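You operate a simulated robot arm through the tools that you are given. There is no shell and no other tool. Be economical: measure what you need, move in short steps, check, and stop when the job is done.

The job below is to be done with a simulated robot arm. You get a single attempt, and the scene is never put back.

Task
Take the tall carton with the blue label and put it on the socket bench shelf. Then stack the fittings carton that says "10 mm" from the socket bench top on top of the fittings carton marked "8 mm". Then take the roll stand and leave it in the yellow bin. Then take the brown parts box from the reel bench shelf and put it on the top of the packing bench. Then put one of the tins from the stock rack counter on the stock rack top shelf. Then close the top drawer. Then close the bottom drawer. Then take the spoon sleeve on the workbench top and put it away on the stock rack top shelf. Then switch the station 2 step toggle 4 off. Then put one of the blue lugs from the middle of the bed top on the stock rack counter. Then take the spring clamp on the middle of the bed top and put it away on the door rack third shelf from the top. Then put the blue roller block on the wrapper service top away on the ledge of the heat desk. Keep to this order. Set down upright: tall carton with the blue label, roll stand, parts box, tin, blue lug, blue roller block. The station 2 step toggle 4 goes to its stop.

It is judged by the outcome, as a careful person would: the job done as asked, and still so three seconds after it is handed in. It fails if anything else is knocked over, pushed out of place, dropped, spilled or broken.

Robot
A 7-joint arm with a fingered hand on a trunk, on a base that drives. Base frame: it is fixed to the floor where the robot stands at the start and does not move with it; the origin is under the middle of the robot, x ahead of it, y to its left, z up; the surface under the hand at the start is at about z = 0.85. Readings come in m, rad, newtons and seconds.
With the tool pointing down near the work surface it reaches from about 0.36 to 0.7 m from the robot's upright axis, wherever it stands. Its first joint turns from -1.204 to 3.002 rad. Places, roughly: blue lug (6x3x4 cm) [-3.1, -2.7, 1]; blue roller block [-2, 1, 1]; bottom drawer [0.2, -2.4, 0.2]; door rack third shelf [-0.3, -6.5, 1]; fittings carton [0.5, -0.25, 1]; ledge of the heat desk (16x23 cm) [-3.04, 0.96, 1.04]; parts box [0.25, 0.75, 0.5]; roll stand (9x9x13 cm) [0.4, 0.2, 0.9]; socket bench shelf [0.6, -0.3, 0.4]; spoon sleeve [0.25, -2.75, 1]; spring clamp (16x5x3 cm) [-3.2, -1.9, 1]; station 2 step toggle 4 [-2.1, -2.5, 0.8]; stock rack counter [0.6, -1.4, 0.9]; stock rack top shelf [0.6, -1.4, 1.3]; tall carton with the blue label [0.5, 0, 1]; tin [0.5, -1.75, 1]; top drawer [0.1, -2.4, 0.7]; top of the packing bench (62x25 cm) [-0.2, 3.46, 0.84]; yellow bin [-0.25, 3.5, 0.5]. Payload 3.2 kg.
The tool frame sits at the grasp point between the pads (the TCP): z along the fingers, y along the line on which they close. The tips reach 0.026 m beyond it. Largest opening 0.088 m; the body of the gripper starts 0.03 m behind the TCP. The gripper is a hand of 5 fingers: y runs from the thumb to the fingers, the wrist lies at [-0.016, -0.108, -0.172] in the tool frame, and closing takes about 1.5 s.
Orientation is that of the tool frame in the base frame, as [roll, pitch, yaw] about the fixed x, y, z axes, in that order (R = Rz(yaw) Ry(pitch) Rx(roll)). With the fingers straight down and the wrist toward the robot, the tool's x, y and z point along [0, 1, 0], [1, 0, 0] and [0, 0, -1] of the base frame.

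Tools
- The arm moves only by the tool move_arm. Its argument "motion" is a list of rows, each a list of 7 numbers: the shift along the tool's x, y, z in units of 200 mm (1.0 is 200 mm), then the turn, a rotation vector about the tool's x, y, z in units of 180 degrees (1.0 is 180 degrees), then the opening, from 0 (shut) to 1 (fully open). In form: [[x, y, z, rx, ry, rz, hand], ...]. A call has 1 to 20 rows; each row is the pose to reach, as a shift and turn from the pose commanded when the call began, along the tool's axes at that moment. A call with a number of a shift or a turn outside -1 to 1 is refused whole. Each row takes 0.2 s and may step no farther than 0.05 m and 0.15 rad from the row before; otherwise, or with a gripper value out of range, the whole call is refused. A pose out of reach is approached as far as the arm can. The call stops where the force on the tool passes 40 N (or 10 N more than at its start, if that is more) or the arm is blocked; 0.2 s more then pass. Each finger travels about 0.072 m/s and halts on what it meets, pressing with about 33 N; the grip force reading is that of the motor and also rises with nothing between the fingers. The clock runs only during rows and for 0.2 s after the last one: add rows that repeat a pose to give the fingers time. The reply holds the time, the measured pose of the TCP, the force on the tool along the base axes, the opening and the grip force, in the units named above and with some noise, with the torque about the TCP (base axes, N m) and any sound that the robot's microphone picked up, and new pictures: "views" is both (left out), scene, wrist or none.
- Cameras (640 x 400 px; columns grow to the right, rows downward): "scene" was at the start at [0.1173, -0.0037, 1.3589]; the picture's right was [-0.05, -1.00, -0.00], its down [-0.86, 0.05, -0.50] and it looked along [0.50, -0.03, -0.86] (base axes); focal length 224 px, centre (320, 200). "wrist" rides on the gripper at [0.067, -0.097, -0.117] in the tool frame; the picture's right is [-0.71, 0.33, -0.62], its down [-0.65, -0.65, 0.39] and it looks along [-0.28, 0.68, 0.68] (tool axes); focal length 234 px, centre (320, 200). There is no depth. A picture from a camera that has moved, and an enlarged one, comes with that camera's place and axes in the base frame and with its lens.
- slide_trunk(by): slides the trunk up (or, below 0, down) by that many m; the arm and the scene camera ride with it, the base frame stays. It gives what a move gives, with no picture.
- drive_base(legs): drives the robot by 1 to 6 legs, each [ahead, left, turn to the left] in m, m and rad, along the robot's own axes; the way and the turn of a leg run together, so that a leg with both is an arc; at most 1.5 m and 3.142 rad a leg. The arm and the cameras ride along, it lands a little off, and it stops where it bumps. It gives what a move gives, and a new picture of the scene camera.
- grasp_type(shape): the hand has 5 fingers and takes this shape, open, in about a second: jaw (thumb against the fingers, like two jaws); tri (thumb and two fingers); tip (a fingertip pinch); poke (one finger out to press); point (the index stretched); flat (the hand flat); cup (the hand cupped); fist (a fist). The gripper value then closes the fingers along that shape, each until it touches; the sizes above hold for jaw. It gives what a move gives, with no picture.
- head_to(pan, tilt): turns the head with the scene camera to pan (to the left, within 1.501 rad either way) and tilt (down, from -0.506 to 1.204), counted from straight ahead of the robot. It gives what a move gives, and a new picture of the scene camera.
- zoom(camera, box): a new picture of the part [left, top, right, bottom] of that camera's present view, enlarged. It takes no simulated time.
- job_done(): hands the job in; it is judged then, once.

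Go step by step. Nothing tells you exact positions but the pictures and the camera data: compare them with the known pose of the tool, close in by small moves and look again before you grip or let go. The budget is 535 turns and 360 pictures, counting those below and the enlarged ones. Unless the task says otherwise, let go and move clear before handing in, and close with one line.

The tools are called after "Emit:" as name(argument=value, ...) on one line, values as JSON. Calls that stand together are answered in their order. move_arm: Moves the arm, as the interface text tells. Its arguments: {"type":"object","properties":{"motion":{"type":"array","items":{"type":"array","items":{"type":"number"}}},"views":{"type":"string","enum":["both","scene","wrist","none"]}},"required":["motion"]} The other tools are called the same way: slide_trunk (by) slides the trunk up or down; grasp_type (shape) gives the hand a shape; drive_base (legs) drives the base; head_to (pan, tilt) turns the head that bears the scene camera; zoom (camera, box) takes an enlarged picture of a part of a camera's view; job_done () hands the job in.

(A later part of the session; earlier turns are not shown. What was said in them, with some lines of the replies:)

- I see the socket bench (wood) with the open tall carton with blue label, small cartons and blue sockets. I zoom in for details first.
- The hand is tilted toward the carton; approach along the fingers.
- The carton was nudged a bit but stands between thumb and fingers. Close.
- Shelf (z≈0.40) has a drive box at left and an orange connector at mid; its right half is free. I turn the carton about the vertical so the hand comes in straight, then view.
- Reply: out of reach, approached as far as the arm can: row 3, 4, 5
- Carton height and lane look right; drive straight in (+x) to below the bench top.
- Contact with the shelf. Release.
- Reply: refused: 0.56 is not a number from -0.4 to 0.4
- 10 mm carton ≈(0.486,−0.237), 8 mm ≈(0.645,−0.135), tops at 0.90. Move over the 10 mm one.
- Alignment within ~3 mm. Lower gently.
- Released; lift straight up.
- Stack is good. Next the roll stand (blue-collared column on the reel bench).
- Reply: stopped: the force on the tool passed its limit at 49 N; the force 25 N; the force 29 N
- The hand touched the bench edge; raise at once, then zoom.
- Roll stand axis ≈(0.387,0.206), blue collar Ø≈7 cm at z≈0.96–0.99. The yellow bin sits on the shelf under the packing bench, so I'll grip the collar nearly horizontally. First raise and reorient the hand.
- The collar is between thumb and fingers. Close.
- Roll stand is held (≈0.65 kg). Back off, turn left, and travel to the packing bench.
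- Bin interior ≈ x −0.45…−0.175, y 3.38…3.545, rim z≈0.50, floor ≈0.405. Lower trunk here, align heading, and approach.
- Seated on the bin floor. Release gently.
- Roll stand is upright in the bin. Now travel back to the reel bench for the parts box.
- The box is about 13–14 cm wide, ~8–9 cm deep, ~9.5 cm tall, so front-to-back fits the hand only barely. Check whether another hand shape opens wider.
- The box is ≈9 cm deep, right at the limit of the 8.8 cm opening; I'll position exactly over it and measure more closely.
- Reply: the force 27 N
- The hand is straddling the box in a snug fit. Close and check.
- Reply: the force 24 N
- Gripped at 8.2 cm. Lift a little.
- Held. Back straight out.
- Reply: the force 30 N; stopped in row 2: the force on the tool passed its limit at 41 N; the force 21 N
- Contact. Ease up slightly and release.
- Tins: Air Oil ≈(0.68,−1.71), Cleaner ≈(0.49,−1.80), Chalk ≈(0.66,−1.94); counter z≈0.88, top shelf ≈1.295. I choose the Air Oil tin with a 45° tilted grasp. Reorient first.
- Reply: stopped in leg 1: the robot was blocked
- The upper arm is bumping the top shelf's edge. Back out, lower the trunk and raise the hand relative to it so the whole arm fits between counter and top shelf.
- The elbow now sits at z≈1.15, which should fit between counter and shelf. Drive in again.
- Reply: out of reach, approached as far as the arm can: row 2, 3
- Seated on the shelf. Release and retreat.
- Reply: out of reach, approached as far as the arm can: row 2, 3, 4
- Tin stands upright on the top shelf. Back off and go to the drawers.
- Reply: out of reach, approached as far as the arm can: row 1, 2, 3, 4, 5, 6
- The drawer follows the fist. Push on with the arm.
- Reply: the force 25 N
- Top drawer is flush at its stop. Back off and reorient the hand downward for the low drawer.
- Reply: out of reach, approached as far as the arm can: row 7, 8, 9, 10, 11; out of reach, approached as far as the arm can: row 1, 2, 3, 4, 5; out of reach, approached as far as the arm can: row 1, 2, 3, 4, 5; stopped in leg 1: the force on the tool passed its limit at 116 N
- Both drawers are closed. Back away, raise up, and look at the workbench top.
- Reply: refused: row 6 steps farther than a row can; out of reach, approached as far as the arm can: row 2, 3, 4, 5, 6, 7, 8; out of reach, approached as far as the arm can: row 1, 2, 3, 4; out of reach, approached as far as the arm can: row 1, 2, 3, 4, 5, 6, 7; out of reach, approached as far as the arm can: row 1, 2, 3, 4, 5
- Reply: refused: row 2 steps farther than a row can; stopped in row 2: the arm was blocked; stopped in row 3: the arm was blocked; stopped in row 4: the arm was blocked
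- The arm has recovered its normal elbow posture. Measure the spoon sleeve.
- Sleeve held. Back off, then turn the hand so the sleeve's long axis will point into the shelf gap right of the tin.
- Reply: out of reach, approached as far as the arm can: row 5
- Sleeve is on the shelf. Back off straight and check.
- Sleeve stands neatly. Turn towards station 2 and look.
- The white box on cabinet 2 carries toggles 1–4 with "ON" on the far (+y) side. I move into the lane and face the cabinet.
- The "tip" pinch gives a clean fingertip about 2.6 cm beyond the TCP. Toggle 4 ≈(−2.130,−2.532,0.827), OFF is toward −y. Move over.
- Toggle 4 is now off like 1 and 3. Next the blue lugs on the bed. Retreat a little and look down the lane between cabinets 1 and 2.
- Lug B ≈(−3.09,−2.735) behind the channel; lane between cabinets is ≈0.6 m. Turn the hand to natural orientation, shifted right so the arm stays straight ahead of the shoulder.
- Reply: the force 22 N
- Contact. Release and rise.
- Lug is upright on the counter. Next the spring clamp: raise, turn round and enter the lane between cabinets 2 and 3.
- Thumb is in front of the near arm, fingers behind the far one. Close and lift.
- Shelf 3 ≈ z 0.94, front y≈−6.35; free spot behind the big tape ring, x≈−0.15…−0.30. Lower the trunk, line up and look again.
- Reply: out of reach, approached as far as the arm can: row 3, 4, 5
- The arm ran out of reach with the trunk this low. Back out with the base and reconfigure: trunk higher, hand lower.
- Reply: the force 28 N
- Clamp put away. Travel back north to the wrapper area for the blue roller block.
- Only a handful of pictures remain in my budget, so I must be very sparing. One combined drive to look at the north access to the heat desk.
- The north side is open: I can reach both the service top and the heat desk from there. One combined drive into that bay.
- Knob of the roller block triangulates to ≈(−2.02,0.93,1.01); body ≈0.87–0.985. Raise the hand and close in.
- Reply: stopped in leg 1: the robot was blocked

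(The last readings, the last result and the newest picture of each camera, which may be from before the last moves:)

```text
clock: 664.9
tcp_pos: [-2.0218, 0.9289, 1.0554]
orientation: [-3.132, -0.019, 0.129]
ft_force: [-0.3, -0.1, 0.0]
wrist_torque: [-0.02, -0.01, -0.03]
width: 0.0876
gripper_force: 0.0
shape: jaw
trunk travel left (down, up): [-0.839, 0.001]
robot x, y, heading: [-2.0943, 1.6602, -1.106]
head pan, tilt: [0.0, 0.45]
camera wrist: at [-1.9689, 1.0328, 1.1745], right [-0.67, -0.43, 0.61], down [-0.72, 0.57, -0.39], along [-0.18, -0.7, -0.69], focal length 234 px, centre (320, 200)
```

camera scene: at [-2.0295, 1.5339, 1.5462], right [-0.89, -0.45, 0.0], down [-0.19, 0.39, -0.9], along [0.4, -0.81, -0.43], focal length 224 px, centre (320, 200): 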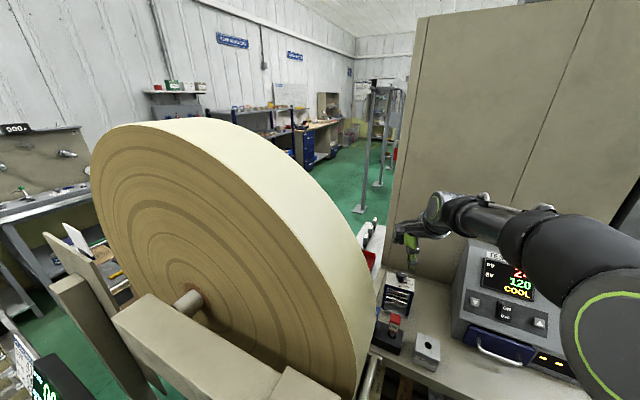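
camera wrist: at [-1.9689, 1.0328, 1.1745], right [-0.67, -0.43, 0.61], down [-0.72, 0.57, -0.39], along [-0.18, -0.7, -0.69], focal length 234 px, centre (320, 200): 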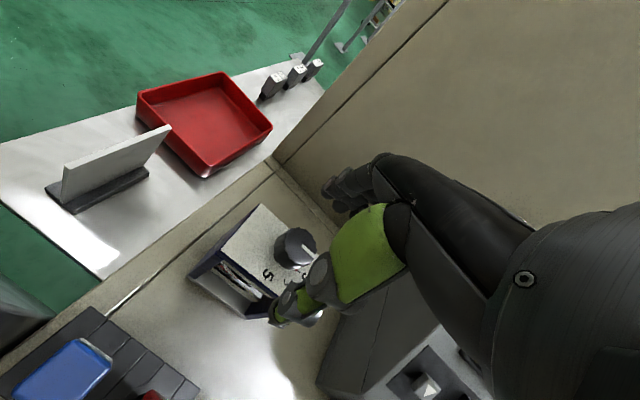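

The block's top is ≈0.06 m deep along the closing axis; aligned. Descend and grip (no pictures).

Emit:
move_arm(motion=[[0.02, 0, 0.1, 0, 0, 0.015, 1], [0.02, 0, 0.2, 0, 0, 0.015, 1], [0.02, 0, 0.28, 0, 0, 0.015, 1], [0.02, 0, 0.34, 0, 0, 0.015, 1]], views="none")

Emit:
move_arm(motion=[[0, 0, 0, 0, 0, 0, 0.7], [0, 0, 0, 0, 0, 0, 0.4], [0, 0, 0, 0, 0, 0, 0], [0, 0, 0, 0, 0, 0, 0], [0, 0, 0, 0, 0, 0, 0], [0, 0, 0, 0, 0, 0, 0], [0, 0, 0, 0, 0, 0, 0]], views="none")

```text
clock: 665.9
tcp_pos: [-2.0164, 0.9296, 0.9881]
orientation: [-3.132, -0.017, 0.082]
ft_force: [0.5, -0.3, 0.2]
wrist_torque: [0.0, -0.04, 0.01]
width: 0.0881
gripper_force: 0.0
shape: jaw
trunk travel left (down, up): [-0.839, 0.001]
robot x, y, heading: [-2.0918, 1.6593, -1.105]
head pan, tilt: [0.0, 0.45]
```

```text
clock: 667.5
tcp_pos: [-2.0172, 0.928, 0.9883]
orientation: [-3.128, -0.018, 0.084]
ft_force: [-0.2, -2.4, 0.4]
wrist_torque: [-0.01, 0.02, -0.01]
width: 0.0538
gripper_force: 33.3
shape: jaw
trunk travel left (down, up): [-0.839, 0.001]
robot x, y, heading: [-2.0912, 1.6557, -1.105]
head pan, tilt: [0.0, 0.45]
```

Emit:
move_arm(motion=[[0, 0, -0.08, 0, 0, 0, 0], [0, 0, -0.2, 0, 0, 0, 0], [0, 0, -0.35, 0, 0, 0, 0], [0, 0, -0.5, 0, 0, 0, 0]], views="none")

Emit:
move_arm(motion=[[0, 0, -0.15, 0, 0, 0, 0], [0, 0, -0.35, 0, 0, 0, 0], [0, 0, -0.5, 0, 0, 0, 0]], views="none")

```text
clock: 668.5
tcp_pos: [-2.0174, 0.9291, 1.0868]
orientation: [-3.131, -0.017, 0.083]
ft_force: [-0.5, 0.0, -7.7]
wrist_torque: [-0.02, -0.01, 0.0]
width: 0.0539
gripper_force: 32.9
shape: jaw
trunk travel left (down, up): [-0.839, 0.001]
robot x, y, heading: [-2.0929, 1.6578, -1.107]
head pan, tilt: [0.0, 0.45]
```

```text
clock: 669.3
tcp_pos: [-2.0198, 0.9262, 1.1859]
orientation: [-3.126, -0.017, 0.083]
ft_force: [0.5, 0.1, -8.1]
wrist_torque: [0.0, -0.01, 0.02]
width: 0.0538
gripper_force: 33.3
shape: jaw
trunk travel left (down, up): [-0.839, 0.001]
robot x, y, heading: [-2.0904, 1.6612, -1.105]
head pan, tilt: [0.0, 0.45]
```

Block held (≈0.8 kg, steady). Raise a bit more, then one combined drive to bring it over the ledge from the north-east.

Emit:
move_arm(motion=[[-0.035, -0.09, -0.16, 0, 0, 0, 0], [-0.075, -0.186, -0.325, 0, 0, 0, 0]], views="none")

Emit:
drive_base(legs=[[-0.25, 0, 0], [0, 0, -0.795], [0.39, -0.187, 0]])

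```text
clock: 669.9
tcp_pos: [-2.0404, 0.9619, 1.2553]
orientation: [-3.13, -0.017, 0.085]
ft_force: [-0.1, -0.3, -7.2]
wrist_torque: [0.02, -0.02, -0.04]
width: 0.0535
gripper_force: 33.1
shape: jaw
trunk travel left (down, up): [-0.839, 0.001]
robot x, y, heading: [-2.0903, 1.6565, -1.106]
head pan, tilt: [0.0, 0.45]
```

```text
clock: 676.0
tcp_pos: [-2.978, 1.0559, 1.2546]
orientation: [-3.129, -0.016, -0.718]
ft_force: [0.0, -0.1, -7.8]
wrist_torque: [-0.01, -0.01, -0.02]
width: 0.0534
gripper_force: 33.1
shape: jaw
trunk travel left (down, up): [-0.839, 0.001]
robot x, y, heading: [-2.5145, 1.5761, -1.909]
head pan, tilt: [0.0, 0.45]
camera scene: at [-2.5599, 1.4443, 1.5459], right [-0.94, 0.33, 0.0], down [0.15, 0.41, -0.9], along [-0.3, -0.85, -0.44], focal length 224 px, centre (320, 200)
```

scene: 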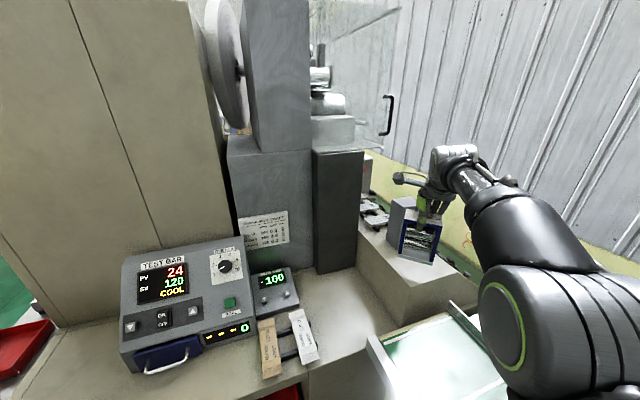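

Emit:
zoom(camera="scene", box=[340, 190, 500, 330])

```text
2.86 times, centred on (420, 260) of scene
camera zoom: at [-2.5599, 1.4443, 1.5459], right [-0.94, 0.33, 0.0], down [0.15, 0.41, -0.9], along [-0.3, -0.85, -0.44], focal length 641 px, centre (34, 29)
```

zoom: 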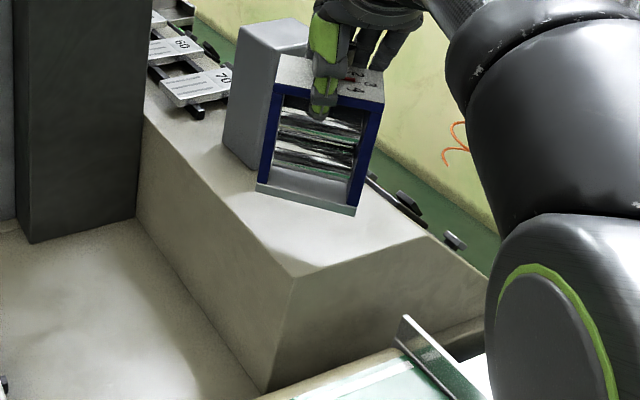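

Emit:
move_arm(motion=[[0, 0, 0.15, 0, 0, 0, 0], [0, 0, 0.27, 0, 0, 0, 0], [-0.08, 0.16, 0.27, 0, 0, 0, 0], [-0.16, 0.326, 0.27, 0, 0, 0, 0], [-0.16, 0.326, 0.3, 0, 0, 0, 0]], views="none")

```text
clock: 677.2
tcp_pos: [-3.0393, 1.0363, 1.1972]
orientation: [-3.129, -0.016, -0.719]
ft_force: [-0.5, -0.1, -7.2]
wrist_torque: [-0.01, -0.03, 0.01]
width: 0.0533
gripper_force: 32.7
shape: jaw
out of reach, approached as far as the arm can: row 4, 5
trunk travel left (down, up): [-0.839, 0.001]
robot x, y, heading: [-2.5089, 1.5794, -1.904]
head pan, tilt: [0.0, 0.45]
```

Emit:
move_arm(motion=[[0, 0, 0.06, 0, 0, 0, 0], [0, 0.02, 0.11, 0, 0, 0, 0], [0, 0.03, 0.13, 0, 0, 0, 0]], views="none")

```text
clock: 678.0
tcp_pos: [-3.0446, 1.0316, 1.1727]
orientation: [-3.137, -0.019, -0.719]
ft_force: [-1.8, 0.9, -0.5]
wrist_torque: [-0.01, -0.17, -0.02]
width: 0.0535
gripper_force: 32.4
shape: jaw
trunk travel left (down, up): [-0.839, 0.001]
robot x, y, heading: [-2.5115, 1.5816, -1.908]
head pan, tilt: [0.0, 0.45]
```

Emit:
move_arm(motion=[[0, 0, 0.015, 0, 0, 0, 0], [0, 0, 0.02, 0, 0, 0, 0]], views="none")

```text
clock: 678.6
tcp_pos: [-3.0444, 1.0319, 1.1717]
orientation: [-3.141, -0.02, -0.721]
ft_force: [-6.2, -2.7, 14.5]
wrist_torque: [-0.11, 0.08, 0.01]
width: 0.0541
gripper_force: 33.0
shape: jaw
trunk travel left (down, up): [-0.839, 0.001]
robot x, y, heading: [-2.5121, 1.5791, -1.908]
head pan, tilt: [0.0, 0.45]
```

Firm support (+22 N change). Ease, release partly, and rise straight up.

Emit:
move_arm(motion=[[0, 0, -0.01, 0, 0, 0, 0], [0, 0, -0.01, 0, 0, 0, 0.65], [0, 0, -0.01, 0, 0, 0, 0.72], [0, 0, -0.01, 0, 0, 0, 0.78], [0, 0, -0.01, 0, 0, 0, 0.78]], views="none")

Emit:
move_arm(motion=[[0, -0.01, -0.08, 0, 0, 0, 0.78], [0, -0.02, -0.16, 0, 0, 0, 0.78], [0, -0.04, -0.24, 0, 0, 0, 0.78], [0, -0.08, -0.32, 0, 0, 0, 0.78]], views="none")

```text
clock: 679.8
tcp_pos: [-3.0423, 1.0315, 1.1677]
orientation: [-3.129, -0.016, -0.719]
ft_force: [0.1, 0.1, 0.0]
wrist_torque: [0.03, 0.01, 0.03]
width: 0.0686
gripper_force: 0.0
shape: jaw
trunk travel left (down, up): [-0.839, 0.001]
robot x, y, heading: [-2.5116, 1.5768, -1.91]
head pan, tilt: [0.0, 0.45]
```

```text
clock: 680.8
tcp_pos: [-3.0325, 1.0449, 1.2336]
orientation: [-3.133, -0.018, -0.72]
ft_force: [0.0, -1.1, -0.3]
wrist_torque: [0.0, 0.01, -0.01]
width: 0.0683
gripper_force: 0.1
shape: jaw
out of reach, approached as far as the arm can: row 3
trunk travel left (down, up): [-0.839, 0.001]
robot x, y, heading: [-2.5094, 1.5795, -1.912]
head pan, tilt: [0.0, 0.45]
```

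Emit:
move_arm(motion=[[0, -0.03, -0.08, 0, 0, 0, 0.78], [0, -0.06, -0.15, 0, 0, 0, 0.78]], views="none")

Emit:
drive_base(legs=[[-0.2, 0, 0]])

```text
clock: 681.4
tcp_pos: [-3.0256, 1.0551, 1.2622]
orientation: [-3.131, -0.017, -0.72]
ft_force: [0.5, -0.4, -0.2]
wrist_torque: [0.01, -0.02, 0.01]
width: 0.0683
gripper_force: 0.0
shape: jaw
trunk travel left (down, up): [-0.839, 0.001]
robot x, y, heading: [-2.5142, 1.5777, -1.907]
head pan, tilt: [0.0, 0.45]
```

```text
clock: 683.0
tcp_pos: [-2.9593, 1.246, 1.2612]
orientation: [-3.129, -0.017, -0.723]
ft_force: [0.0, 0.3, -0.4]
wrist_torque: [-0.01, -0.03, 0.02]
width: 0.0685
gripper_force: 0.1
shape: jaw
trunk travel left (down, up): [-0.839, 0.001]
robot x, y, heading: [-2.4446, 1.7683, -1.908]
head pan, tilt: [0.0, 0.45]
camera scene: at [-2.4921, 1.6359, 1.5459], right [-0.94, 0.33, 0.0], down [0.15, 0.41, -0.9], along [-0.3, -0.85, -0.44], focal length 224 px, centre (320, 200)
```

scene: 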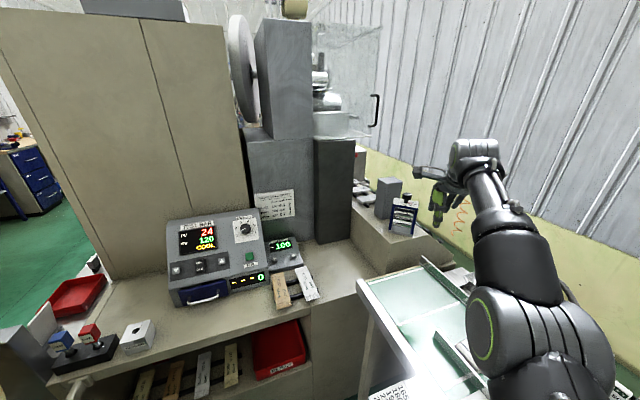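

The roller block is standing upright on the heat desk's ledge and the hand is clear of it. All twelve steps are done in order, so I'm handing in.

Emit:
job_done()

```text
The job is handed in.
```

All twelve steps were done in the order you gave. After each one I checked in the pictures that the item was in place, and upright where you asked. The base or arm bumped a bench, a shelf edge and something by the wrapper along the way; I saw nothing displaced, but my picture budget ran out before I could check every one.
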